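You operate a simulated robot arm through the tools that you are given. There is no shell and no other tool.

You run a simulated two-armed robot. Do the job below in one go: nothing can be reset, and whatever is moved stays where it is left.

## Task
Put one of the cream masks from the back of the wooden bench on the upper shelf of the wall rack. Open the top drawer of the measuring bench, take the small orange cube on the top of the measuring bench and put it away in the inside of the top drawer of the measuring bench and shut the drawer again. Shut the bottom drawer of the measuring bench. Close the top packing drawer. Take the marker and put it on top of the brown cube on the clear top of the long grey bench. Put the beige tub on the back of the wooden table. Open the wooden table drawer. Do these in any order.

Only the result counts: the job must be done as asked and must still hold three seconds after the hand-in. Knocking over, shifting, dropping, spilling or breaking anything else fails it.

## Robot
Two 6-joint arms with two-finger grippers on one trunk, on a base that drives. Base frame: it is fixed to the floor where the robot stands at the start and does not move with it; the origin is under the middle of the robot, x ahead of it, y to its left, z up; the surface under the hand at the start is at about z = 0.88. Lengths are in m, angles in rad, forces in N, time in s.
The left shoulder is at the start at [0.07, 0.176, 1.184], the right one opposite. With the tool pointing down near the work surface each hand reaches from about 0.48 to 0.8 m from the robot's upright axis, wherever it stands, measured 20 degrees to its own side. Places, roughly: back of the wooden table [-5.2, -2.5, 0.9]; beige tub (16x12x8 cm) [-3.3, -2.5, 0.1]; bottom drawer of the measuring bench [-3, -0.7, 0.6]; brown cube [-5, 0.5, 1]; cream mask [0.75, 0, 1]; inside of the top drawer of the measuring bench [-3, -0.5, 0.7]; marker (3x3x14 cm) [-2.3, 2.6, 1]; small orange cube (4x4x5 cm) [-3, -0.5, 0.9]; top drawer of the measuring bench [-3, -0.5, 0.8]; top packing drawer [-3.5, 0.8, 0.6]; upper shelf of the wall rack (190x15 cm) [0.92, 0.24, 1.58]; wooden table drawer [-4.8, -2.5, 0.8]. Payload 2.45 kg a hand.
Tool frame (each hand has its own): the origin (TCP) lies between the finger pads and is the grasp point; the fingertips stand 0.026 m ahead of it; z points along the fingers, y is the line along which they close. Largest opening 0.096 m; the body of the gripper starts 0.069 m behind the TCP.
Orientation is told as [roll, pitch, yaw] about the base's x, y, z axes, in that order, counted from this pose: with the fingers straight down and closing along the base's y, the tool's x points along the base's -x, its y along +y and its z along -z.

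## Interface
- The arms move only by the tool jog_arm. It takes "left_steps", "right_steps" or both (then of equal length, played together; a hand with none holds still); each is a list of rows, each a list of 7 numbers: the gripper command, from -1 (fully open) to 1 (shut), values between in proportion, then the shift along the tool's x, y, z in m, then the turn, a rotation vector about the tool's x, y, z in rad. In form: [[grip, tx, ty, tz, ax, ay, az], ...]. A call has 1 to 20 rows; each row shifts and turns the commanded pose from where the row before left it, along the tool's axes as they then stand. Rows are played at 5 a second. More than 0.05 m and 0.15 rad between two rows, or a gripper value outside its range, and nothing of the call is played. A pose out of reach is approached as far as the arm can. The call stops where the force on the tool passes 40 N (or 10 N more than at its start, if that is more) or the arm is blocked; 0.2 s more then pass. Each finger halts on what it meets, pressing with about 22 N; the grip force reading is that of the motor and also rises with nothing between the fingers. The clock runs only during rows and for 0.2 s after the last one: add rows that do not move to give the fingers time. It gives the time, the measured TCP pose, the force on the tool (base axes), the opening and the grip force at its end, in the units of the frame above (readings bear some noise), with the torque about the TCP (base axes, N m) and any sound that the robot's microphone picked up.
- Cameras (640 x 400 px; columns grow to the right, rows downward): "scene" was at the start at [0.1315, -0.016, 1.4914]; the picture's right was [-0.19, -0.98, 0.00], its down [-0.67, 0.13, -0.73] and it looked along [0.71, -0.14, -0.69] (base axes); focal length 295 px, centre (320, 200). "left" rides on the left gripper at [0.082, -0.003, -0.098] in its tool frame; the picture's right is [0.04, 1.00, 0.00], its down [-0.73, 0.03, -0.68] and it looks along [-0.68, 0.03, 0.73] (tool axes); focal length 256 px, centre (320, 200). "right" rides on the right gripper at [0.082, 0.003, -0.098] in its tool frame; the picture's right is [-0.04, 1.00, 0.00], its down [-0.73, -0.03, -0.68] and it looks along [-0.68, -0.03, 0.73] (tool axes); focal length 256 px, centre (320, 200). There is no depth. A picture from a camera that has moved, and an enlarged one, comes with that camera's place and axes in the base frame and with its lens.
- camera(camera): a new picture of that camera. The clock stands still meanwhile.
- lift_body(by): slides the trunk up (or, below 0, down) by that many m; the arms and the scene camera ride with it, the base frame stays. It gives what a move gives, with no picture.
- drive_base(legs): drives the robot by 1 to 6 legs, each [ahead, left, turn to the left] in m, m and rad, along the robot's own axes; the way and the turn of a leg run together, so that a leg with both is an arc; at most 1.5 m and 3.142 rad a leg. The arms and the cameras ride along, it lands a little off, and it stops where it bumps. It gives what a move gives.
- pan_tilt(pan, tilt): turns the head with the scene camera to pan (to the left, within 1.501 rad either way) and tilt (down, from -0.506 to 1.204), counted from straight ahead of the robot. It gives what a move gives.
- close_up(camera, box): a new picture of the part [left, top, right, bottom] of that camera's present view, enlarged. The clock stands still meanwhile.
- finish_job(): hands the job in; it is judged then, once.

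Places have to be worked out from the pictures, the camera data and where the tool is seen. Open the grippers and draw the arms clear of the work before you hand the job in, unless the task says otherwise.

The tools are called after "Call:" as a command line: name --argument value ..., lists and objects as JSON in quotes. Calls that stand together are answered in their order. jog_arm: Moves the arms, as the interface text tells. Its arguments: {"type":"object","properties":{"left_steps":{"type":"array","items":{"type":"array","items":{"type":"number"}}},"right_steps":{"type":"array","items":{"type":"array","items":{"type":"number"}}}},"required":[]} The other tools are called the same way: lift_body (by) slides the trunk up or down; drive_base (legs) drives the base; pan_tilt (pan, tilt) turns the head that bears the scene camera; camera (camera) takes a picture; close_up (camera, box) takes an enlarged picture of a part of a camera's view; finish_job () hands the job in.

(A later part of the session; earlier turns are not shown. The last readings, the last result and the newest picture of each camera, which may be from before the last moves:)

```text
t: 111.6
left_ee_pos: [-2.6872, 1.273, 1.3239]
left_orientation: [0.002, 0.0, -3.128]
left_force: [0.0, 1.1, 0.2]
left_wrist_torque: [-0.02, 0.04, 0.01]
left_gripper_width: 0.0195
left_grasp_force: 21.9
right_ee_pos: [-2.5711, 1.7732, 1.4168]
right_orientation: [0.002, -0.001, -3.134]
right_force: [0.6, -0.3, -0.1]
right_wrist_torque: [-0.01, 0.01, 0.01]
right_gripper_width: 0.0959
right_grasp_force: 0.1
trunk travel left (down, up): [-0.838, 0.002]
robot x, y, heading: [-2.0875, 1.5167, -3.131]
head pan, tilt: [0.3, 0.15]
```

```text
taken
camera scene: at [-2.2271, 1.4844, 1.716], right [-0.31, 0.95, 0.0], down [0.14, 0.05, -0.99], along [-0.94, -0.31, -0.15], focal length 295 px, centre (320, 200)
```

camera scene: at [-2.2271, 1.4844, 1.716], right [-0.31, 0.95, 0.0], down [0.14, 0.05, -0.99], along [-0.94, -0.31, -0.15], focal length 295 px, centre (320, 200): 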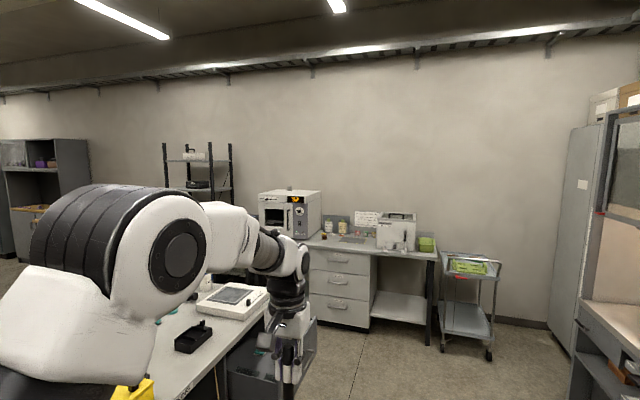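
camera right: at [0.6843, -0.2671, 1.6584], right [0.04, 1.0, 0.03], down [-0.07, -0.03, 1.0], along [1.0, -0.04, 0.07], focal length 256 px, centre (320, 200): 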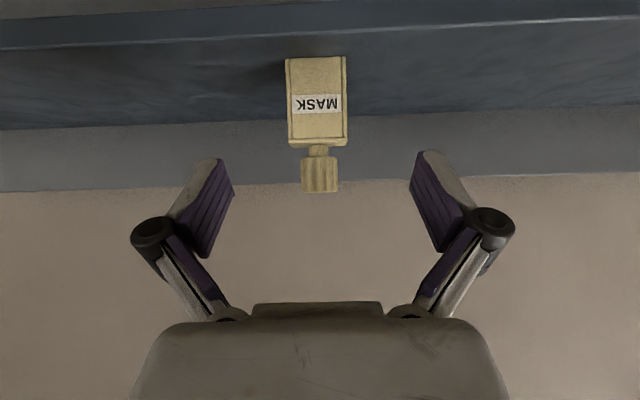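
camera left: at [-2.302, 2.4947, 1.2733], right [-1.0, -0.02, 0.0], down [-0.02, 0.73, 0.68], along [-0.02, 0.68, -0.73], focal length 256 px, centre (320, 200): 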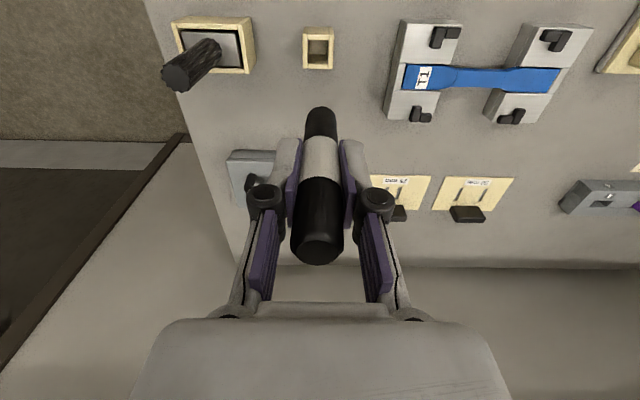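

Call:
close_up --camera "scene" --box '[300, 200, 420, 260]'

Call:
close_up --camera "scene" --box '[310, 225, 360, 255]'

```text
5.33 times, centred on (360, 230) of scene
camera zoom: at [-2.2271, 1.4844, 1.716], right [-0.31, 0.95, 0.0], down [0.14, 0.05, -0.99], along [-0.94, -0.31, -0.15], focal length 1574 px, centre (107, 40)
```

zoom: 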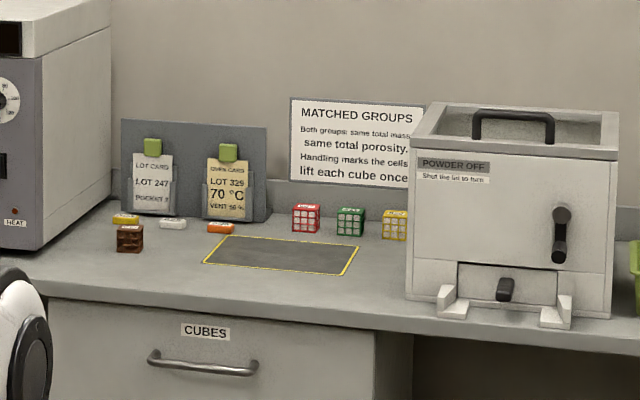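

```text
12.80 times, centred on (335, 240) of scene
camera zoom: at [-2.2271, 1.4844, 1.716], right [-0.31, 0.95, 0.0], down [0.14, 0.05, -0.99], along [-0.94, -0.31, -0.15], focal length 3776 px, centre (128, -312)
```

zoom: 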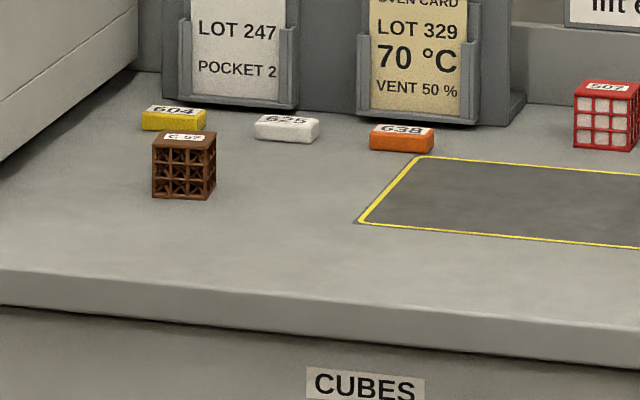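

The brown cube is a ~4.5 cm lattice cube, about 0.2 m in from the bench front. I'll hand the marker over in mid-air so the right hand (tool down) holds it horizontally: first roll the left hand so the marker points sideways and yaw the right hand 90°.

Call:
jog_arm --left_steps '[[1, 0, 0, 0, 0.1428, 0, 0], [1, 0, 0, 0, 0.1428, 0, 0], [1, 0, 0, 0, 0.1428, 0, 0], [1, 0, 0, 0, 0.1428, 0, 0], [1, 0, 0, 0, 0.1428, 0, 0], [1, 0, 0, 0, 0.1428, 0, 0], [1, 0, 0, 0, 0.1428, 0, 0], [1, 0, 0, 0, 0.1428, 0, 0], [1, 0, 0, 0, 0.1428, 0, 0], [1, 0, 0, 0, 0.1428, 0, 0], [1, 0, 0, 0, 0.1428, 0, 0], [1, 0, 0, 0, 0, 0, 0]]' --right_steps '[[-1, 0, 0, 0, 0, 0, -0.1428], [-1, 0, 0, 0, 0, 0, -0.1428], [-1, 0, 0, 0, 0, 0, -0.1428], [-1, 0, 0, 0, 0, 0, -0.1428], [-1, 0, 0, 0, 0, 0, -0.1428], [-1, 0, 0, 0, 0, 0, -0.1428], [-1, 0, 0, 0, 0, 0, -0.1428], [-1, 0, 0, 0, 0, 0, -0.1428], [-1, 0, 0, 0, 0, 0, -0.1428], [-1, 0, 0, 0, 0, 0, -0.1428], [-1, 0, 0, 0, 0, 0, -0.1428], [-1, 0, 0, 0, 0, 0, 0]]'

Call:
pan_tilt --pan 0.1 --tilt 0.6

Call:
camera --camera "scene"

```text
t: 114.2
left_ee_pos: [-2.6882, 1.2726, 1.3245]
left_orientation: [-1.571, -0.001, -3.127]
left_force: [0.0, -0.3, -0.4]
left_wrist_torque: [0.02, -0.01, -0.01]
left_gripper_width: 0.0195
left_grasp_force: 21.9
right_ee_pos: [-2.5699, 1.7743, 1.4179]
right_orientation: [0.001, 0.001, -1.562]
right_force: [-0.3, 0.4, -1.3]
right_wrist_torque: [0.0, 0.02, 0.01]
right_gripper_width: 0.0958
right_grasp_force: 0.1
trunk travel left (down, up): [-0.838, 0.002]
robot x, y, heading: [-2.0873, 1.5124, -3.125]
head pan, tilt: [0.3, 0.15]
```

```text
t: 115.1
left_ee_pos: [-2.6871, 1.2727, 1.323]
left_orientation: [-1.57, -0.001, -3.128]
left_force: [-0.9, 0.0, -0.1]
left_wrist_torque: [-0.01, -0.02, 0.01]
left_gripper_width: 0.0193
left_grasp_force: 21.6
right_ee_pos: [-2.57, 1.7733, 1.4178]
right_orientation: [0.0, -0.001, -1.561]
right_force: [0.9, -0.3, 0.6]
right_wrist_torque: [-0.03, 0.01, 0.03]
right_gripper_width: 0.0959
right_grasp_force: 0.0
trunk travel left (down, up): [-0.838, 0.002]
robot x, y, heading: [-2.0837, 1.5134, -3.131]
head pan, tilt: [0.099, 0.6]
```

```text
taken
camera scene: at [-2.2266, 1.503, 1.6747], right [-0.11, 0.99, 0.0], down [0.56, 0.06, -0.83], along [-0.82, -0.09, -0.56], focal length 295 px, centre (320, 200)
```

scene: 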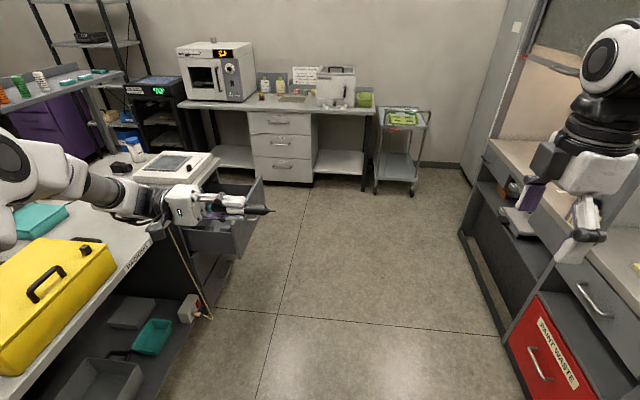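

Both orientations were reached. I check the right wrist camera's axes and a closer view of the marker in the left hand.

Call:
camera --camera "right"

Call:
close_up --camera "scene" --box '[150, 160, 310, 260]'

Call:
close_up --camera "scene" --box '[480, 20, 640, 280]'

```text
taken
camera right: at [-2.5663, 1.8553, 1.5156], right [1.0, -0.03, 0.0], down [-0.02, -0.73, 0.68], along [-0.02, -0.68, -0.73], focal length 256 px, centre (320, 200)
```

right: 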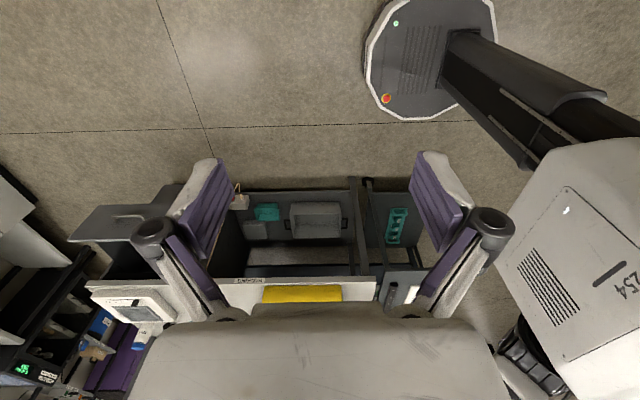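

```text
4.00 times, centred on (230, 210) of scene
camera zoom: at [-2.2266, 1.503, 1.6747], right [-0.11, 0.99, 0.0], down [0.56, 0.06, -0.83], along [-0.82, -0.09, -0.56], focal length 1180 px, centre (680, 160)
```

zoom: 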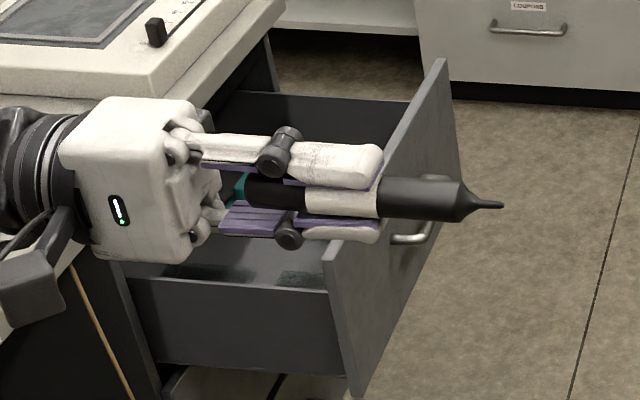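

```text
1.54 times, centred on (560, 150) of scene
camera zoom: at [-2.2266, 1.503, 1.6747], right [-0.11, 0.99, 0.0], down [0.56, 0.06, -0.83], along [-0.82, -0.09, -0.56], focal length 454 px, centre (-49, 277)
```

zoom: 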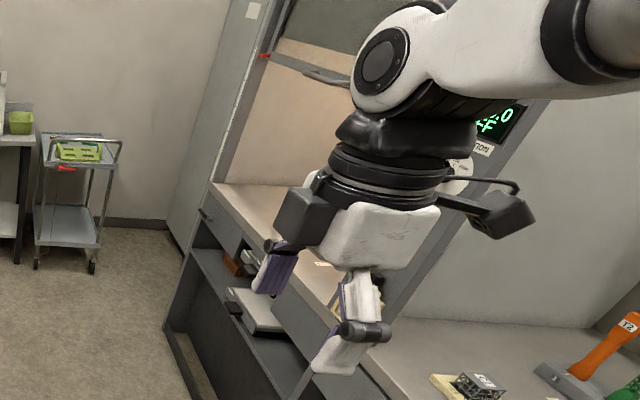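

The marker sits horizontally in the left hand: cap end ~4 cm behind the TCP, ~4 cm of straight body beyond the fingertips, then cone and nib. I bring it in front of the chest, and the right hand above it.

Call:
jog_arm --left_steps '[[1, 0.0205, 0.005, 0.04, 0, 0, 0], [1, 0.0205, 0.005, 0.04, 0, 0, 0], [1, 0.0205, 0.005, 0.04, 0, 0, 0], [1, 0.0205, 0.005, 0.04, 0, 0, 0], [1, 0, 0, 0, 0, 0, 0]]'

Call:
jog_arm --right_steps '[[-1, -0.0483, -0.0063, 0, 0, 0, 0], [-1, -0.0483, -0.0063, 0, 0, 0, 0], [-1, -0.0483, -0.0063, 0, 0, 0, 0], [-1, -0.0483, -0.0063, 0, 0, 0, 0], [-1, 0, 0, 0, 0, 0, 0]]'

Call:
pan_tilt --pan 0.0 --tilt 0.8

Call:
camera --camera "scene"

Call:
camera --camera "right"

```text
t: 116.3
left_ee_pos: [-2.607, 1.4339, 1.3051]
left_orientation: [-1.569, -0.002, -3.129]
left_force: [0.4, -0.9, -0.7]
left_wrist_torque: [0.02, 0.02, 0.01]
left_gripper_width: 0.0195
left_grasp_force: 22.1
right_ee_pos: [-2.5698, 1.7726, 1.4188]
right_orientation: [0.0, 0.0, -1.563]
right_force: [-0.2, -1.0, -0.2]
right_wrist_torque: [0.0, 0.0, 0.02]
right_gripper_width: 0.0962
right_grasp_force: 0.1
trunk travel left (down, up): [-0.838, 0.002]
robot x, y, heading: [-2.0885, 1.5126, -3.131]
head pan, tilt: [0.099, 0.6]
```

```text
t: 117.5
left_ee_pos: [-2.6076, 1.434, 1.3043]
left_orientation: [-1.569, -0.002, -3.126]
left_force: [0.1, 0.0, -0.9]
left_wrist_torque: [-0.03, -0.02, 0.0]
left_gripper_width: 0.0195
left_grasp_force: 21.4
right_ee_pos: [-2.6021, 1.5959, 1.4346]
right_orientation: [-0.013, -0.051, -1.579]
right_force: [0.9, -0.4, -0.5]
right_wrist_torque: [0.02, -0.01, -0.01]
right_gripper_width: 0.096
right_grasp_force: 0.0
right hand out of reach, approached as far as the arm can: row 4
trunk travel left (down, up): [-0.838, 0.002]
robot x, y, heading: [-2.0874, 1.5129, -3.128]
head pan, tilt: [0.099, 0.6]
```

```text
t: 118.2
left_ee_pos: [-2.6069, 1.433, 1.303]
left_orientation: [-1.568, -0.002, -3.127]
left_force: [0.2, -0.1, -0.7]
left_wrist_torque: [-0.01, 0.04, -0.01]
left_gripper_width: 0.0193
left_grasp_force: 21.9
right_ee_pos: [-2.6018, 1.5954, 1.4311]
right_orientation: [-0.005, -0.05, -1.576]
right_force: [0.0, 0.2, -0.1]
right_wrist_torque: [-0.01, -0.03, 0.0]
right_gripper_width: 0.0959
right_grasp_force: 0.1
trunk travel left (down, up): [-0.838, 0.002]
robot x, y, heading: [-2.0904, 1.5149, -3.128]
head pan, tilt: [0.0, 0.799]
```

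```text
taken
camera scene: at [-2.2196, 1.512, 1.6578], right [-0.01, 1.0, 0.0], down [0.72, 0.01, -0.7], along [-0.7, -0.01, -0.72], focal length 295 px, centre (320, 200)
```

scene: 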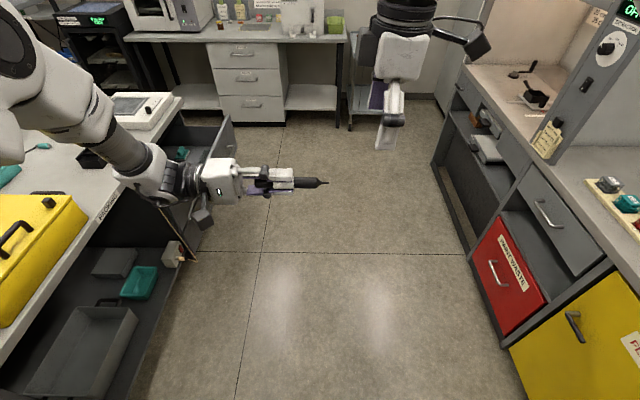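

```text
taken
camera right: at [-2.5957, 1.6814, 1.5253], right [1.0, -0.05, 0.0], down [-0.03, -0.7, 0.71], along [-0.04, -0.71, -0.7], focal length 256 px, centre (320, 200)
```

right: 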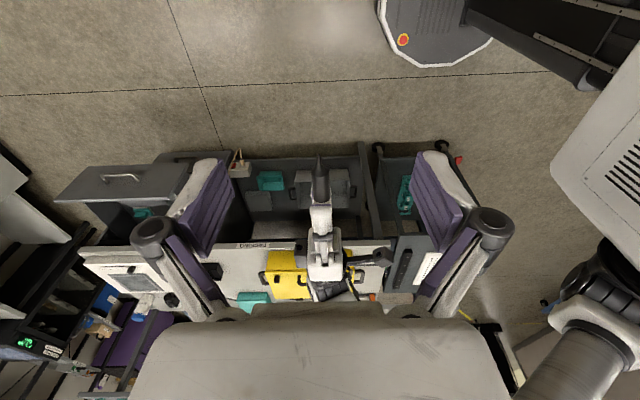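

The right hand hits a joint limit going inward, so I'll meet slightly to the right and farther out instead: right hand to (−2.69, 1.63), then the left brings the marker under it.

Call:
jog_arm --right_steps '[[-1, 0.0117, -0.0293, 0.0033, 0, 0.017, 0], [-1, 0.0117, -0.0293, 0.0033, 0, 0.017, 0], [-1, 0.0117, -0.0293, 0.0033, 0, 0.016, 0], [-1, 0, 0, 0, 0, 0, 0]]'

Call:
jog_arm --left_steps '[[1, -0.0208, 0, 0.035, 0, 0, 0], [1, -0.0208, 0, 0.035, 0, 0, 0], [1, -0.0208, 0, 0.035, 0, 0, 0], [1, -0.0208, 0, 0.035, 0, 0, 0], [1, 0, 0, 0, 0, 0, 0]]'

Call:
camera --camera "scene"

Call:
camera --camera "right"

```text
t: 119.2
left_ee_pos: [-2.6053, 1.4332, 1.3041]
left_orientation: [-1.569, -0.001, -3.129]
left_force: [0.2, 0.1, -0.9]
left_wrist_torque: [-0.01, -0.03, 0.0]
left_gripper_width: 0.0192
left_grasp_force: 22.3
right_ee_pos: [-2.6872, 1.6224, 1.4109]
right_orientation: [-0.001, 0.049, -1.562]
right_force: [0.3, -0.4, 0.8]
right_wrist_torque: [0.04, 0.01, 0.01]
right_gripper_width: 0.0961
right_grasp_force: 0.1
trunk travel left (down, up): [-0.838, 0.002]
robot x, y, heading: [-2.0873, 1.5136, -3.129]
head pan, tilt: [0.0, 0.799]
```

```text
t: 120.4
left_ee_pos: [-2.6944, 1.5718, 1.3041]
left_orientation: [-1.57, 0.0, -3.128]
left_force: [-0.5, -0.5, 0.4]
left_wrist_torque: [0.0, -0.01, -0.04]
left_gripper_width: 0.0191
left_grasp_force: 22.3
right_ee_pos: [-2.6879, 1.6213, 1.4095]
right_orientation: [-0.002, 0.051, -1.562]
right_force: [-0.1, 0.2, 0.8]
right_wrist_torque: [-0.02, -0.01, -0.01]
right_gripper_width: 0.0961
right_grasp_force: 0.0
trunk travel left (down, up): [-0.838, 0.002]
robot x, y, heading: [-2.0893, 1.5125, -3.13]
head pan, tilt: [0.0, 0.799]
```

```text
taken
camera scene: at [-2.2196, 1.5119, 1.6577], right [-0.01, 1.0, 0.0], down [0.72, 0.01, -0.7], along [-0.7, -0.01, -0.72], focal length 295 px, centre (320, 200)
```

scene: 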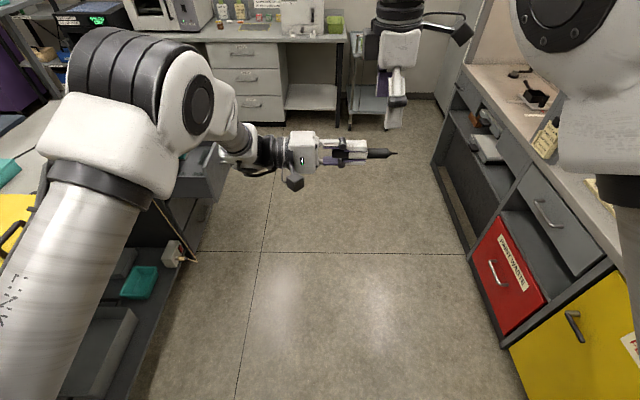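

```text
taken
camera right: at [-2.6839, 1.6979, 1.5119], right [1.0, -0.03, 0.0], down [-0.02, -0.77, 0.64], along [-0.02, -0.64, -0.77], focal length 256 px, centre (320, 200)
```

right: 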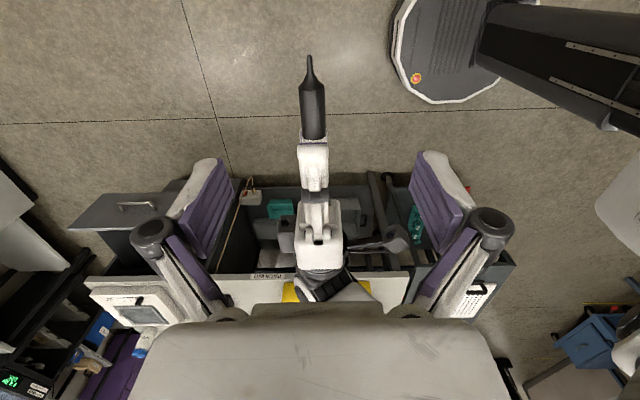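

The marker lies centred under the right hand (axis x≈−2.693). I straighten the small pitch and lower the right hand 0.105 m so the fingers straddle the marker.

Call:
jog_arm --right_steps '[[-1, 0, -0.003, 0.02, 0, -0.025, 0], [-1, 0, -0.003, 0.02, 0, -0.025, 0], [-1, 0, 0, 0.03, 0, 0, 0], [-1, 0, 0, 0.034, 0, 0, 0], [-1, 0, 0, 0, 0, 0, 0]]'

Call:
camera --camera "right"

Call:
close_up --camera "scene" --box '[260, 60, 480, 220]'

```text
t: 121.6
left_ee_pos: [-2.6944, 1.571, 1.3037]
left_orientation: [-1.57, -0.003, -3.128]
left_force: [-0.1, -0.5, 0.4]
left_wrist_torque: [0.02, -0.02, -0.05]
left_gripper_width: 0.0191
left_grasp_force: 21.8
right_ee_pos: [-2.6933, 1.6242, 1.3061]
right_orientation: [0.0, 0.002, -1.561]
right_force: [0.4, 0.3, -0.2]
right_wrist_torque: [0.01, -0.04, 0.06]
right_gripper_width: 0.096
right_grasp_force: 0.0
trunk travel left (down, up): [-0.838, 0.002]
robot x, y, heading: [-2.0896, 1.513, -3.13]
head pan, tilt: [0.0, 0.799]
```

```text
taken
camera right: at [-2.6896, 1.7057, 1.404], right [1.0, -0.03, 0.0], down [-0.02, -0.73, 0.68], along [-0.02, -0.68, -0.73], focal length 256 px, centre (320, 200)
```

right: 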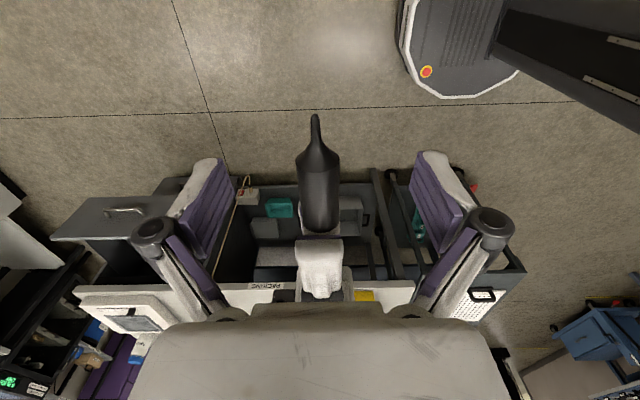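

```text
2.50 times, centred on (370, 140) of scene
camera zoom: at [-2.2196, 1.5122, 1.6577], right [-0.01, 1.0, 0.0], down [0.72, 0.01, -0.7], along [-0.7, -0.01, -0.72], focal length 738 px, centre (195, 350)
```

zoom: 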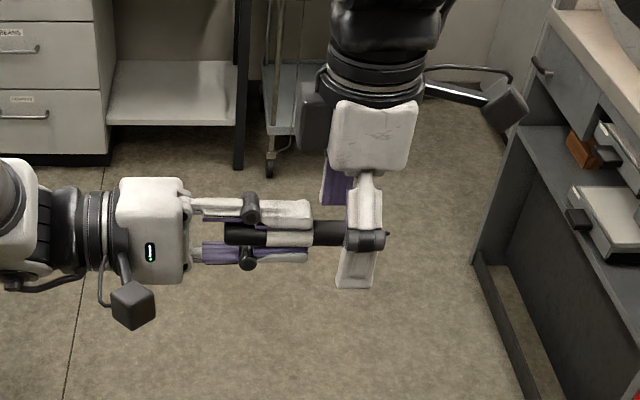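

Right fingers straddle the exposed body. I close the right gripper on it while the left still holds.

Call:
jog_arm --right_steps '[[-0.3, -0.003, -0.001, 0, 0, 0, 0], [0.4, 0, 0, 0, 0, 0, 0], [1, 0, 0, 0, 0, 0, 0], [1, 0, 0, 0, 0, 0, 0], [1, 0, 0, 0, 0, 0, 0]]'

Call:
camera --camera "right"

Call:
close_up --camera "scene" --box '[260, 60, 480, 220]'

```text
t: 122.8
left_ee_pos: [-2.695, 1.5696, 1.3023]
left_orientation: [-1.57, 0.001, -3.128]
left_force: [-0.6, 0.0, -0.4]
left_wrist_torque: [-0.01, 0.02, -0.01]
left_gripper_width: 0.0197
left_grasp_force: 21.8
right_ee_pos: [-2.6949, 1.6205, 1.3067]
right_orientation: [0.0, 0.0, -1.563]
right_force: [0.0, 0.4, 1.8]
right_wrist_torque: [-0.07, -0.03, 0.01]
right_gripper_width: 0.0183
right_grasp_force: 21.4
trunk travel left (down, up): [-0.838, 0.002]
robot x, y, heading: [-2.0877, 1.5153, -3.126]
head pan, tilt: [0.0, 0.799]
```

```text
taken
camera right: at [-2.6903, 1.7024, 1.4042], right [1.0, -0.03, 0.0], down [-0.02, -0.73, 0.68], along [-0.02, -0.68, -0.73], focal length 256 px, centre (320, 200)
```

right: 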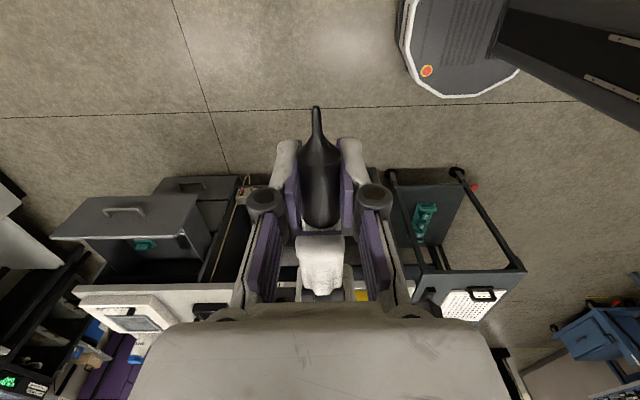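

```text
2.50 times, centred on (370, 140) of scene
camera zoom: at [-2.2197, 1.512, 1.6577], right [-0.01, 1.0, 0.0], down [0.72, 0.01, -0.7], along [-0.7, -0.01, -0.72], focal length 738 px, centre (195, 350)
```

zoom: 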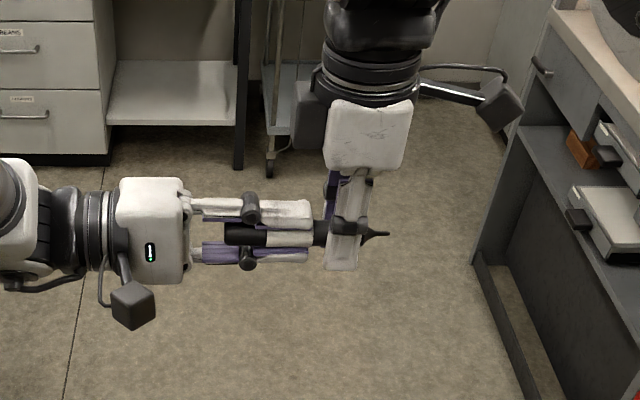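

Right grips at 18.3 mm. Now I open the left gripper and withdraw it along its own axis.

Call:
jog_arm --left_steps '[[0.5, 0, 0, 0, 0, 0, 0], [0.0, 0, 0, 0, 0, 0, 0], [-0.5, 0, 0, 0, 0, 0, 0], [-0.5, 0, 0, -0.03, 0, 0, 0], [-0.5, 0, 0, -0.04, 0, 0, 0], [-0.5, 0, 0, -0.05, 0, 0, 0], [-0.5, 0, 0, -0.05, 0, 0, 0], [-0.5, 0, 0, 0, 0, 0, 0]]'

Call:
camera --camera "right"

Call:
close_up --camera "scene" --box '[240, 60, 460, 220]'

```text
t: 124.6
left_ee_pos: [-2.6913, 1.4025, 1.3035]
left_orientation: [-1.568, 0.0, -3.128]
left_force: [-0.5, 0.8, -1.7]
left_wrist_torque: [-0.02, -0.04, 0.02]
left_gripper_width: 0.0719
left_grasp_force: 0.1
right_ee_pos: [-2.6941, 1.6217, 1.3064]
right_orientation: [0.001, 0.002, -1.563]
right_force: [-0.3, 0.8, 0.2]
right_wrist_torque: [0.0, 0.0, -0.01]
right_gripper_width: 0.0185
right_grasp_force: 22.5
trunk travel left (down, up): [-0.838, 0.002]
robot x, y, heading: [-2.0874, 1.5133, -3.129]
head pan, tilt: [0.0, 0.799]
```

```text
taken
camera right: at [-2.6901, 1.7032, 1.4041], right [1.0, -0.03, 0.0], down [-0.02, -0.73, 0.68], along [-0.02, -0.68, -0.73], focal length 256 px, centre (320, 200)
```

right: 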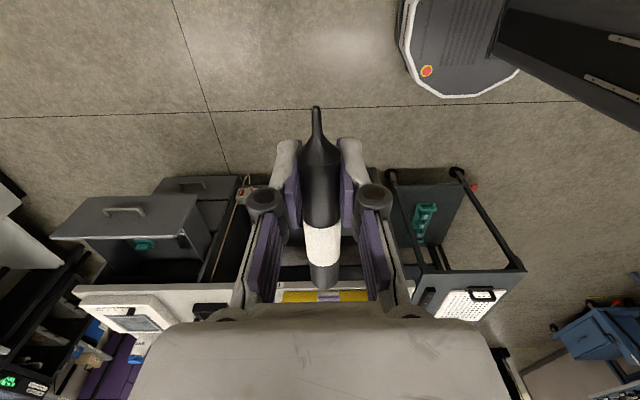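

```text
2.50 times, centred on (350, 140) of scene
camera zoom: at [-2.2196, 1.513, 1.6577], right [-0.01, 1.0, 0.0], down [0.72, 0.01, -0.7], along [-0.7, -0.01, -0.72], focal length 738 px, centre (245, 350)
```

zoom: 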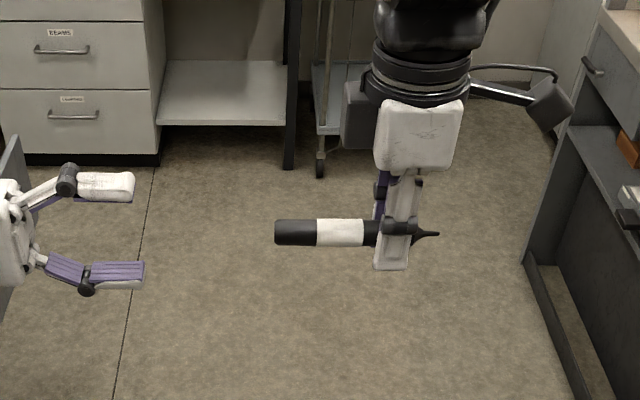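

The marker is now held horizontally by the right hand (cap end 8.6 cm left of the TCP, nib 4.4 cm right). I return the left hand to tool-down and raise/retract the right hand for driving.

Call:
jog_arm --left_steps '[[-0.5, 0, 0, -0.02, -0.1428, 0, 0], [-0.5, 0, 0, 0, -0.1428, 0, 0], [-0.5, 0, 0, 0, -0.1428, 0, 0], [-0.5, 0, 0, 0, -0.1428, 0, 0], [-0.5, 0, 0, 0, -0.1428, 0, 0], [-0.5, 0, 0, 0, -0.1428, 0, 0], [-0.5, 0, 0, 0, -0.1428, 0, 0], [-0.5, 0, 0, 0, -0.1428, 0, 0], [-0.5, 0, 0, 0, -0.1428, 0, 0], [-0.5, 0, 0, 0, -0.1428, 0, 0], [-0.5, 0, 0, 0, -0.1428, 0, 0], [-0.5, 0, 0, 0, 0, 0, 0]]' --right_steps '[[1, 0.015, 0, -0.035, 0, 0, 0], [1, 0.015, 0, -0.035, 0, 0, 0], [1, 0.015, 0, -0.035, 0, 0, 0], [1, 0.015, 0, -0.035, 0, 0, 0], [1, 0.015, 0, -0.035, 0, 0, 0], [1, 0.015, 0.02, 0, 0, 0, 0], [1, 0, 0.02, 0, 0, 0, 0], [1, 0, 0.02, 0, 0, 0, 0], [1, 0, 0, 0, 0, 0, 0], [1, 0, 0, 0, 0, 0, 0], [1, 0, 0, 0, 0, 0, 0], [1, 0, 0, 0, 0, 0, 0]]'

Call:
camera --camera "right"

```text
t: 127.2
left_ee_pos: [-2.6908, 1.383, 1.3037]
left_orientation: [0.001, -0.001, -3.129]
left_force: [0.3, -0.5, -0.7]
left_wrist_torque: [-0.03, 0.01, 0.03]
left_gripper_width: 0.0719
left_grasp_force: 0.1
right_ee_pos: [-2.6344, 1.7099, 1.4819]
right_orientation: [0.0, 0.0, -1.563]
right_force: [-0.7, -0.6, 0.5]
right_wrist_torque: [-0.02, 0.0, 0.0]
right_gripper_width: 0.0182
right_grasp_force: 21.8
trunk travel left (down, up): [-0.838, 0.002]
robot x, y, heading: [-2.0872, 1.5157, -3.132]
head pan, tilt: [0.0, 0.799]
```

```text
taken
camera right: at [-2.6314, 1.7928, 1.5797], right [1.0, -0.03, 0.0], down [-0.02, -0.73, 0.68], along [-0.02, -0.68, -0.73], focal length 256 px, centre (320, 200)
```

right: 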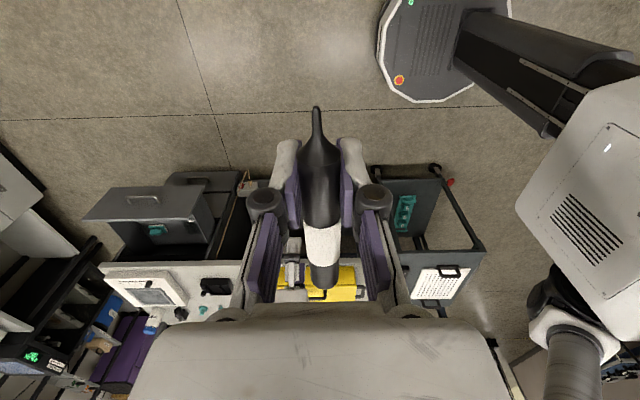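

I also raise and retract the left hand, then drive 2.0 m ahead along the aisle and look at the long bench.

Call:
jog_arm --left_steps '[[-0.5, 0, 0, -0.05, 0, 0, 0], [-0.5, 0, 0, -0.05, 0, 0, 0], [-0.5, 0.03, 0, -0.04, 0, 0, 0], [-0.5, 0.04, 0.02, 0, 0, 0, 0], [-0.5, 0.03, 0.03, 0, 0, 0, 0], [-0.5, 0, 0, 0, 0, 0, 0]]'

Call:
drive_base --legs '[[1.0, 0, 0], [1.0, 0, 0]]'

Call:
pan_tilt --pan 0.5 --tilt 0.45

Call:
camera --camera "scene"

```text
t: 128.6
left_ee_pos: [-2.591, 1.3336, 1.4436]
left_orientation: [0.001, 0.0, -3.127]
left_force: [0.4, 0.3, 0.5]
left_wrist_torque: [-0.01, 0.01, 0.03]
left_gripper_width: 0.072
left_grasp_force: 0.0
right_ee_pos: [-2.6374, 1.7121, 1.4815]
right_orientation: [-0.001, 0.0, -1.561]
right_force: [-0.6, 0.1, -1.8]
right_wrist_torque: [-0.01, -0.05, 0.0]
right_gripper_width: 0.0185
right_grasp_force: 22.8
trunk travel left (down, up): [-0.838, 0.002]
robot x, y, heading: [-2.0899, 1.5119, -3.128]
head pan, tilt: [0.0, 0.799]
```

```text
t: 138.5
left_ee_pos: [-4.5788, 1.3504, 1.4468]
left_orientation: [0.001, -0.002, 3.132]
left_force: [-0.1, 0.3, 0.9]
left_wrist_torque: [-0.04, 0.02, 0.04]
left_gripper_width: 0.0718
left_grasp_force: 0.0
right_ee_pos: [-4.6152, 1.7295, 1.4828]
right_orientation: [-0.001, 0.0, -1.587]
right_force: [0.7, 0.6, 0.6]
right_wrist_torque: [0.01, 0.03, 0.0]
right_gripper_width: 0.0183
right_grasp_force: 22.1
trunk travel left (down, up): [-0.838, 0.002]
robot x, y, heading: [-4.0708, 1.5207, 3.13]
head pan, tilt: [0.0, 0.799]
```

```text
t: 139.4
left_ee_pos: [-4.5809, 1.3509, 1.4442]
left_orientation: [0.002, 0.0, 3.13]
left_force: [-0.6, 0.3, 0.3]
left_wrist_torque: [0.03, 0.02, -0.02]
left_gripper_width: 0.0722
left_grasp_force: 0.0
right_ee_pos: [-4.6166, 1.7292, 1.4821]
right_orientation: [-0.002, -0.001, -1.587]
right_force: [-1.3, -0.3, 0.1]
right_wrist_torque: [0.03, -0.03, 0.0]
right_gripper_width: 0.0184
right_grasp_force: 21.9
trunk travel left (down, up): [-0.838, 0.002]
robot x, y, heading: [-4.0732, 1.5183, 3.128]
head pan, tilt: [0.499, 0.45]
```

```text
taken
camera scene: at [-4.2061, 1.4758, 1.6881], right [-0.47, 0.88, 0.0], down [0.39, 0.2, -0.9], along [-0.79, -0.42, -0.44], focal length 295 px, centre (320, 200)
```

scene: 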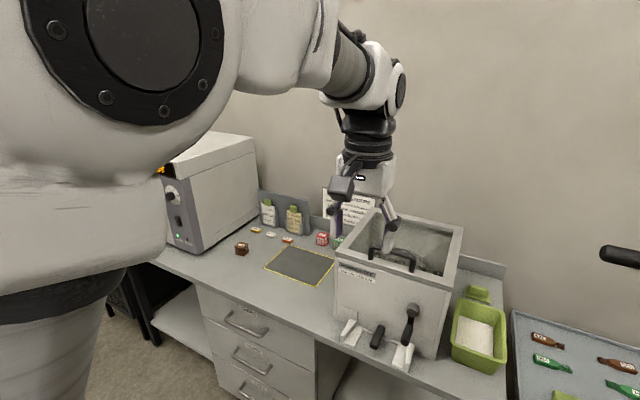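

The brown cube is visible at about (−5.0, 0.65). Before sliding left into the gap I check what stands on the left side.

Call:
pan_tilt --pan 1.2 --tilt 0.35

Call:
camera --camera "scene"

Call:
camera --camera "left"

```text
t: 140.5
left_ee_pos: [-4.5794, 1.3505, 1.4453]
left_orientation: [0.001, -0.001, 3.134]
left_force: [-0.1, -0.4, 0.4]
left_wrist_torque: [0.0, 0.0, 0.01]
left_gripper_width: 0.0721
left_grasp_force: 0.0
right_ee_pos: [-4.6154, 1.7292, 1.4826]
right_orientation: [0.001, 0.001, -1.587]
right_force: [-0.2, 0.3, 0.5]
right_wrist_torque: [0.0, 0.02, 0.01]
right_gripper_width: 0.0183
right_grasp_force: 21.8
trunk travel left (down, up): [-0.838, 0.002]
robot x, y, heading: [-4.075, 1.5201, 3.129]
head pan, tilt: [1.201, 0.351]
```

```text
taken
camera scene: at [-4.1591, 1.4324, 1.6974], right [-0.93, 0.37, 0.0], down [0.13, 0.32, -0.94], along [-0.35, -0.87, -0.34], focal length 295 px, centre (320, 200)
```

scene: 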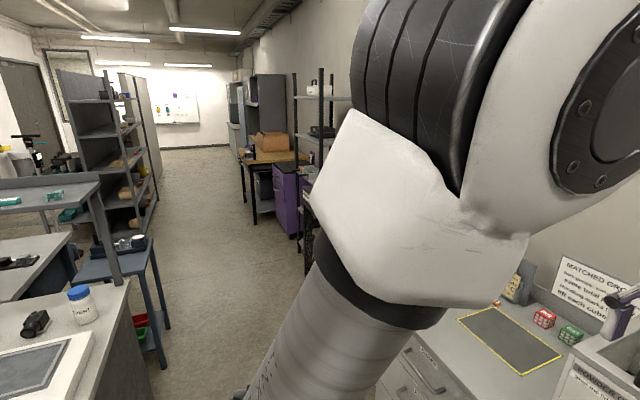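

```text
taken
camera left: at [-4.4973, 1.3541, 1.5445], right [0.03, -1.0, 0.0], down [-0.73, -0.02, 0.68], along [-0.68, -0.02, -0.73], focal length 256 px, centre (320, 200)
```

left: 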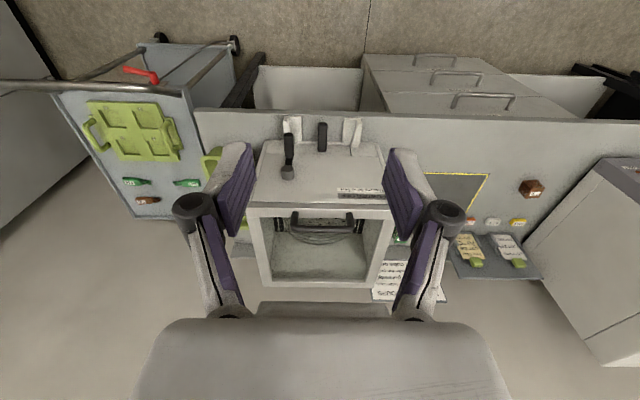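

The aisle toward −y is clear, packing bench end at x≈−3.78, long-bench front at ≈−4.78, kiln corner at ≈(−4.92, 0.49). I raise the left hand for kiln clearance, then slide left to y≈0.48.

Call:
jog_arm --left_steps '[[-0.5, 0.02, 0, -0.04, 0, 0, 0], [-0.5, 0.02, 0, -0.04, 0, 0, 0], [-0.5, 0, 0, -0.04, 0, 0, 0], [-0.5, 0, 0, 0, 0, 0, 0]]'

Call:
drive_base --legs '[[0.1, 0, 0], [0, 1.03, 0]]'

Call:
pan_tilt --pan -0.2 --tilt 0.65

Call:
camera --camera "scene"

Call:
camera --camera "right"

```text
t: 141.5
left_ee_pos: [-4.5555, 1.3534, 1.5667]
left_orientation: [0.002, -0.002, 3.131]
left_force: [-0.2, 0.8, -1.0]
left_wrist_torque: [0.01, 0.03, -0.01]
left_gripper_width: 0.0719
left_grasp_force: 0.1
left hand out of reach, approached as far as the arm can: row 2
right_ee_pos: [-4.6162, 1.729, 1.4814]
right_orientation: [-0.001, 0.001, -1.586]
right_force: [0.3, 0.1, -1.7]
right_wrist_torque: [0.03, 0.01, 0.0]
right_gripper_width: 0.0183
right_grasp_force: 22.0
trunk travel left (down, up): [-0.838, 0.002]
robot x, y, heading: [-4.0786, 1.5155, 3.131]
head pan, tilt: [1.201, 0.351]
```

```text
t: 147.7
left_ee_pos: [-4.6696, 0.3148, 1.5667]
left_orientation: [0.001, -0.003, 3.127]
left_force: [-0.2, 0.1, -1.3]
left_wrist_torque: [0.03, 0.01, 0.0]
left_gripper_width: 0.0721
left_grasp_force: 0.0
right_ee_pos: [-4.728, 0.691, 1.4818]
right_orientation: [0.0, -0.001, -1.592]
right_force: [0.3, 0.2, 0.1]
right_wrist_torque: [-0.02, -0.01, -0.01]
right_gripper_width: 0.0185
right_grasp_force: 22.2
trunk travel left (down, up): [-0.838, 0.002]
robot x, y, heading: [-4.1877, 0.4746, 3.129]
head pan, tilt: [1.201, 0.351]
```

```text
t: 149.2
left_ee_pos: [-4.669, 0.3139, 1.566]
left_orientation: [0.0, -0.002, 3.126]
left_force: [0.0, 0.0, -0.6]
left_wrist_torque: [0.02, 0.0, -0.01]
left_gripper_width: 0.072
left_grasp_force: 0.1
right_ee_pos: [-4.728, 0.6894, 1.4821]
right_orientation: [0.0, 0.0, -1.592]
right_force: [-0.5, -0.6, -0.2]
right_wrist_torque: [0.02, 0.0, 0.02]
right_gripper_width: 0.0182
right_grasp_force: 21.9
trunk travel left (down, up): [-0.838, 0.002]
robot x, y, heading: [-4.1832, 0.4752, 3.125]
head pan, tilt: [-0.201, 0.649]
```

```text
taken
camera scene: at [-4.3219, 0.4952, 1.6703], right [0.21, 0.98, 0.0], down [0.59, -0.13, -0.8], along [-0.78, 0.17, -0.6], focal length 295 px, centre (320, 200)
```

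scene: 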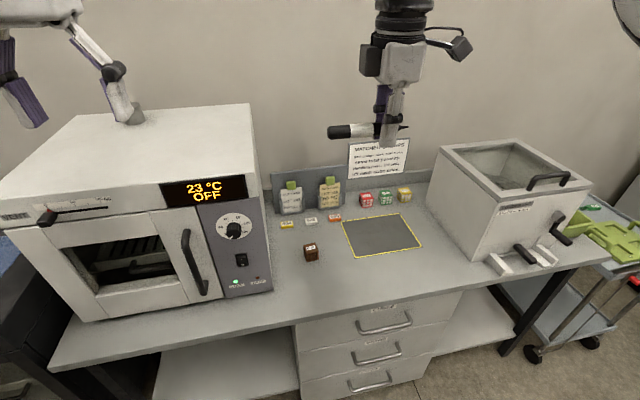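

```text
taken
camera right: at [-4.7213, 0.7709, 1.5798], right [1.0, -0.06, 0.0], down [-0.04, -0.73, 0.68], along [-0.04, -0.68, -0.73], focal length 256 px, centre (320, 200)
```

right: 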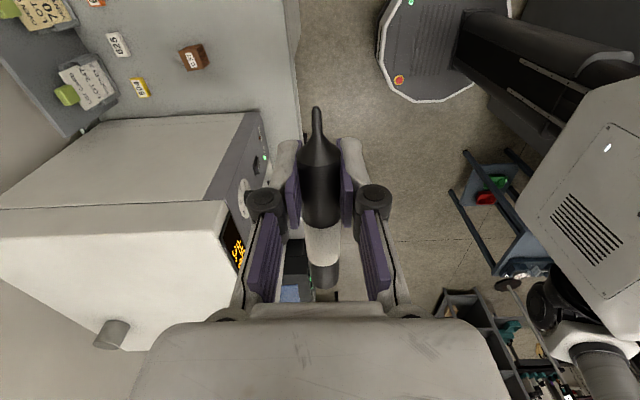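

Good view of the cube's surroundings. I zoom in to measure the cube precisely.

Call:
close_up --camera "scene" --box '[270, 205, 370, 280]'

Call:
close_up --camera "right" --box '[80, 10, 240, 110]'

```text
5.33 times, centred on (320, 242) of scene
camera zoom: at [-4.3219, 0.4952, 1.6703], right [0.21, 0.98, 0.0], down [0.59, -0.13, -0.8], along [-0.78, 0.17, -0.6], focal length 1574 px, centre (320, -27)
```

zoom: 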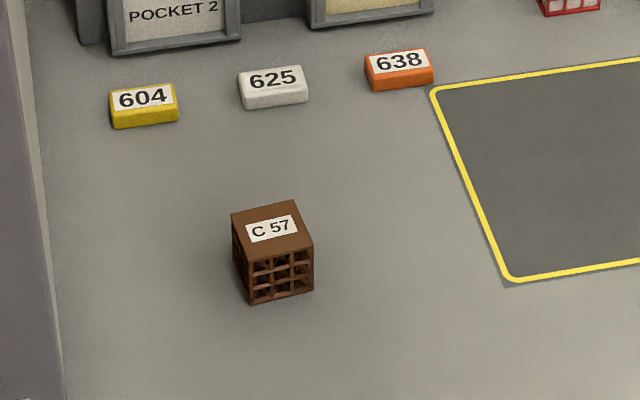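

```text
4.00 times, centred on (160, 60) of right
camera zoom: at [-4.7213, 0.7709, 1.5798], right [1.0, -0.06, 0.0], down [-0.04, -0.73, 0.68], along [-0.04, -0.68, -0.73], focal length 1024 px, centre (960, 760)
```

zoom: 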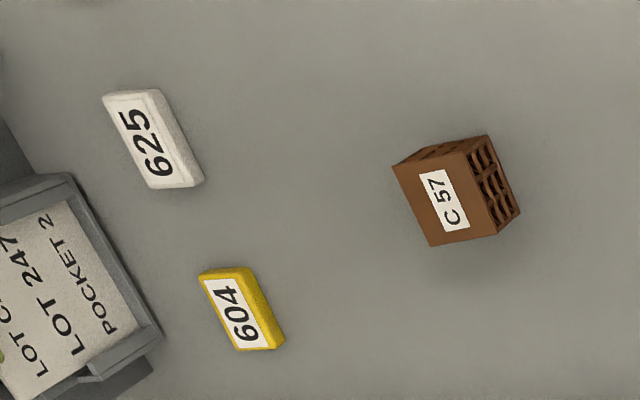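

Triangulation gives the cube's top centre ≈ (−5.026, 0.620, 0.92), edges aligned within ~8°. I drive ahead 0.185 m, then position the right hand above the target.

Call:
drive_base --legs '[[0.185, 0, 0]]'

Call:
camera --camera "right"

```text
t: 150.7
left_ee_pos: [-4.8478, 0.3147, 1.5704]
left_orientation: [0.002, -0.004, 3.129]
left_force: [0.5, 0.6, -0.3]
left_wrist_torque: [-0.02, 0.07, -0.01]
left_gripper_width: 0.0721
left_grasp_force: 0.2
right_ee_pos: [-4.9073, 0.6908, 1.4846]
right_orientation: [-0.004, -0.001, -1.588]
right_force: [0.8, 0.0, 0.0]
right_wrist_torque: [0.0, 0.05, 0.05]
right_gripper_width: 0.0186
right_grasp_force: 22.0
trunk travel left (down, up): [-0.838, 0.002]
robot x, y, heading: [-4.369, 0.4811, 3.13]
head pan, tilt: [-0.201, 0.649]
```

```text
taken
camera right: at [-4.9004, 0.7721, 1.5818], right [1.0, -0.06, 0.0], down [-0.04, -0.73, 0.68], along [-0.04, -0.68, -0.73], focal length 256 px, centre (320, 200)
```

right: 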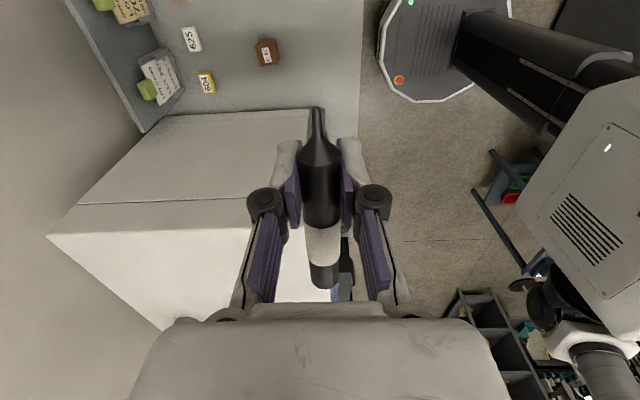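

I descend diagonally to about (−5.026, 0.660, 1.06), well above the cube, aligning yaw.

Call:
jog_arm --right_steps '[[1, -0.0033, -0.0119, 0.0425, 0, 0, -0.017], [1, -0.0033, -0.0119, 0.0425, 0, 0, 0], [1, -0.0033, -0.0119, 0.0425, 0, 0, 0], [1, -0.0033, -0.0119, 0.0425, 0, 0, 0], [1, -0.0033, -0.0119, 0.0425, 0, 0, 0], [1, -0.0033, -0.0119, 0.0425, 0, 0, 0], [1, -0.0033, -0.0119, 0.0425, 0, 0, 0], [1, -0.0033, -0.0119, 0.0425, 0, 0, 0], [1, -0.0033, -0.0119, 0.0425, 0, 0, 0], [1, -0.0033, -0.0119, 0.0425, 0, 0, 0], [1, 0, 0, 0, 0, 0, 0]]'

Call:
camera --camera "right"

Call:
camera --camera "scene"

```text
t: 153.1
left_ee_pos: [-4.8517, 0.314, 1.5668]
left_orientation: [0.003, -0.003, 3.13]
left_force: [0.3, -0.3, -0.3]
left_wrist_torque: [0.02, -0.01, -0.01]
left_gripper_width: 0.072
left_grasp_force: 0.1
right_ee_pos: [-5.0311, 0.6582, 1.0563]
right_orientation: [-0.001, 0.001, -1.571]
right_force: [1.0, -0.3, -0.2]
right_wrist_torque: [0.01, 0.01, -0.03]
right_gripper_width: 0.0184
right_grasp_force: 21.7
trunk travel left (down, up): [-0.838, 0.002]
robot x, y, heading: [-4.3712, 0.4788, 3.125]
head pan, tilt: [-0.201, 0.649]
```

```text
taken
camera right: at [-5.0257, 0.74, 1.1544], right [1.0, -0.04, 0.0], down [-0.03, -0.73, 0.68], along [-0.03, -0.68, -0.73], focal length 256 px, centre (320, 200)
```

right: 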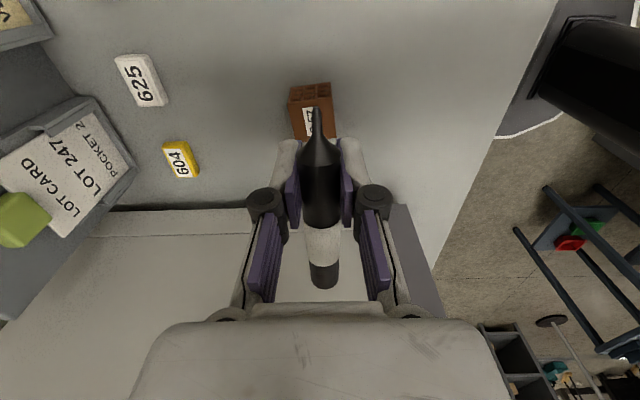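

```text
taken
camera scene: at [-4.5047, 0.4975, 1.6704], right [0.21, 0.98, 0.0], down [0.59, -0.13, -0.8], along [-0.78, 0.17, -0.6], focal length 295 px, centre (320, 200)
```

scene: 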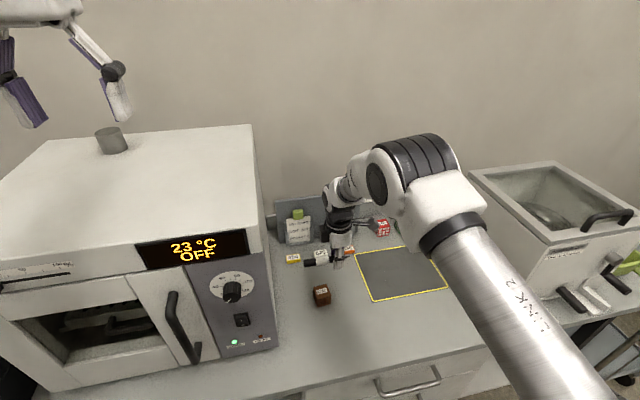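

Right hand is above the target. I zoom the wrist camera and scene camera on the cube and marker to check alignment.

Call:
close_up --camera "right" --box '[260, 65, 380, 140]'

Call:
close_up --camera "scene" --box '[280, 220, 400, 310]'

```text
5.33 times, centred on (320, 102) of right
camera zoom: at [-5.0257, 0.74, 1.1544], right [1.0, -0.04, 0.0], down [-0.03, -0.73, 0.68], along [-0.03, -0.68, -0.73], focal length 1365 px, centre (320, 720)
```

zoom: 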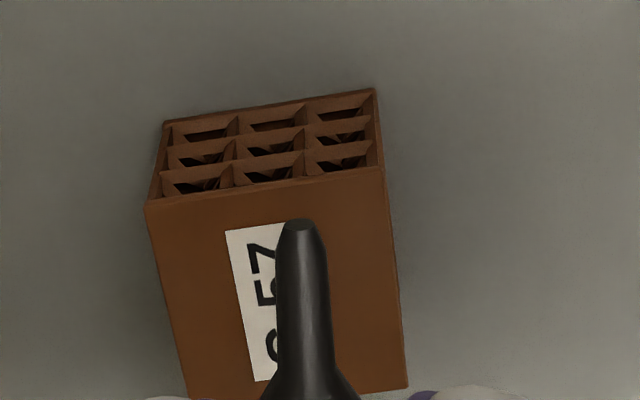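

```text
4.44 times, centred on (340, 265) of scene
camera zoom: at [-4.5047, 0.4975, 1.6704], right [0.21, 0.98, 0.0], down [0.59, -0.13, -0.8], along [-0.78, 0.17, -0.6], focal length 1311 px, centre (231, -89)
```

zoom: 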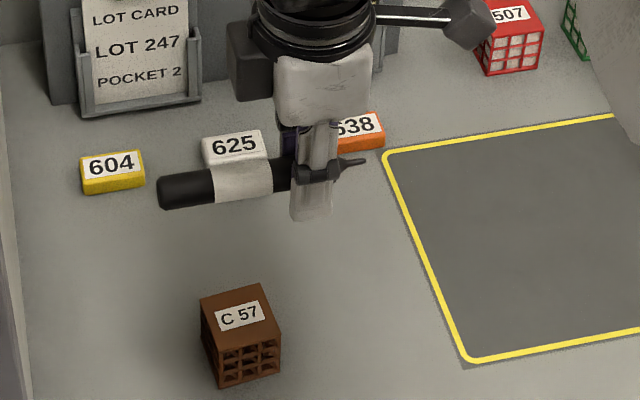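

Relative to the right hand the cube centre is ≈(−5.037, 0.625), rotated ~7°. I shift a few mm, yaw 0.12 rad to match its side, and lower to z≈0.955.

Call:
jog_arm --right_steps '[[1, 0.006, -0.01, 0.02, 0, 0, 0], [1, 0, 0, 0.03, 0, 0, -0.12], [1, 0, 0, 0.03, 0, 0, 0], [1, 0, 0, 0.02, 0, 0, 0], [1, 0, 0, 0, 0, 0, 0]]'

Call:
camera --camera "right"

Call:
close_up --camera "scene" --box '[280, 220, 400, 310]'

```text
t: 154.3
left_ee_pos: [-4.8525, 0.3156, 1.5667]
left_orientation: [0.001, -0.001, 3.13]
left_force: [-0.3, 0.8, 0.4]
left_wrist_torque: [-0.02, -0.01, -0.04]
left_gripper_width: 0.072
left_grasp_force: 0.1
right_ee_pos: [-5.042, 0.662, 0.9559]
right_orientation: [0.0, -0.001, -1.452]
right_force: [0.7, 0.3, -0.5]
right_wrist_torque: [0.0, 0.01, 0.0]
right_gripper_width: 0.0183
right_grasp_force: 21.7
trunk travel left (down, up): [-0.838, 0.002]
robot x, y, heading: [-4.3699, 0.4803, 3.13]
head pan, tilt: [-0.201, 0.649]
```

```text
taken
camera right: at [-5.047, 0.7443, 1.0543], right [1.0, 0.08, 0.0], down [0.06, -0.73, 0.68], along [0.05, -0.68, -0.73], focal length 256 px, centre (320, 200)
```

right: 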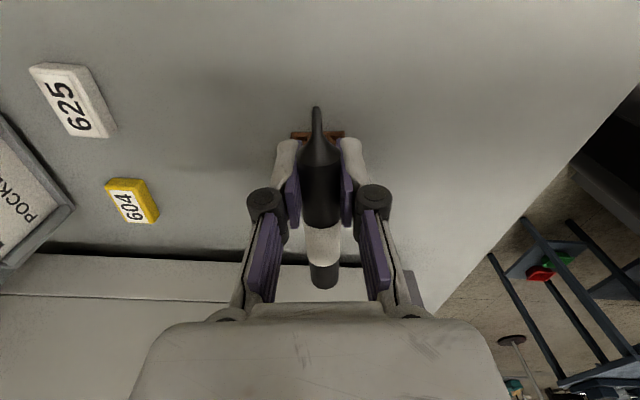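

```text
4.44 times, centred on (340, 265) of scene
camera zoom: at [-4.5055, 0.4977, 1.6703], right [0.21, 0.98, 0.0], down [0.59, -0.13, -0.8], along [-0.78, 0.17, -0.6], focal length 1311 px, centre (231, -89)
```

zoom: 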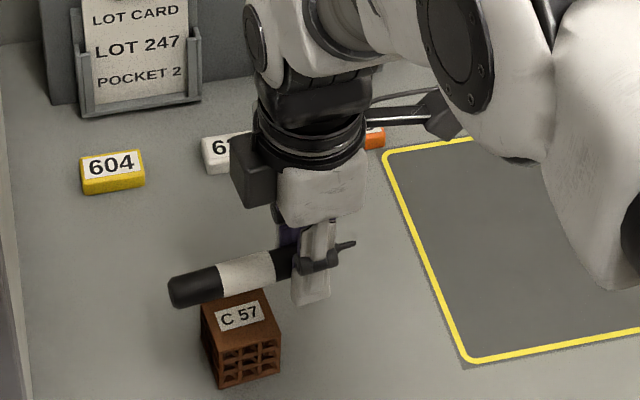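

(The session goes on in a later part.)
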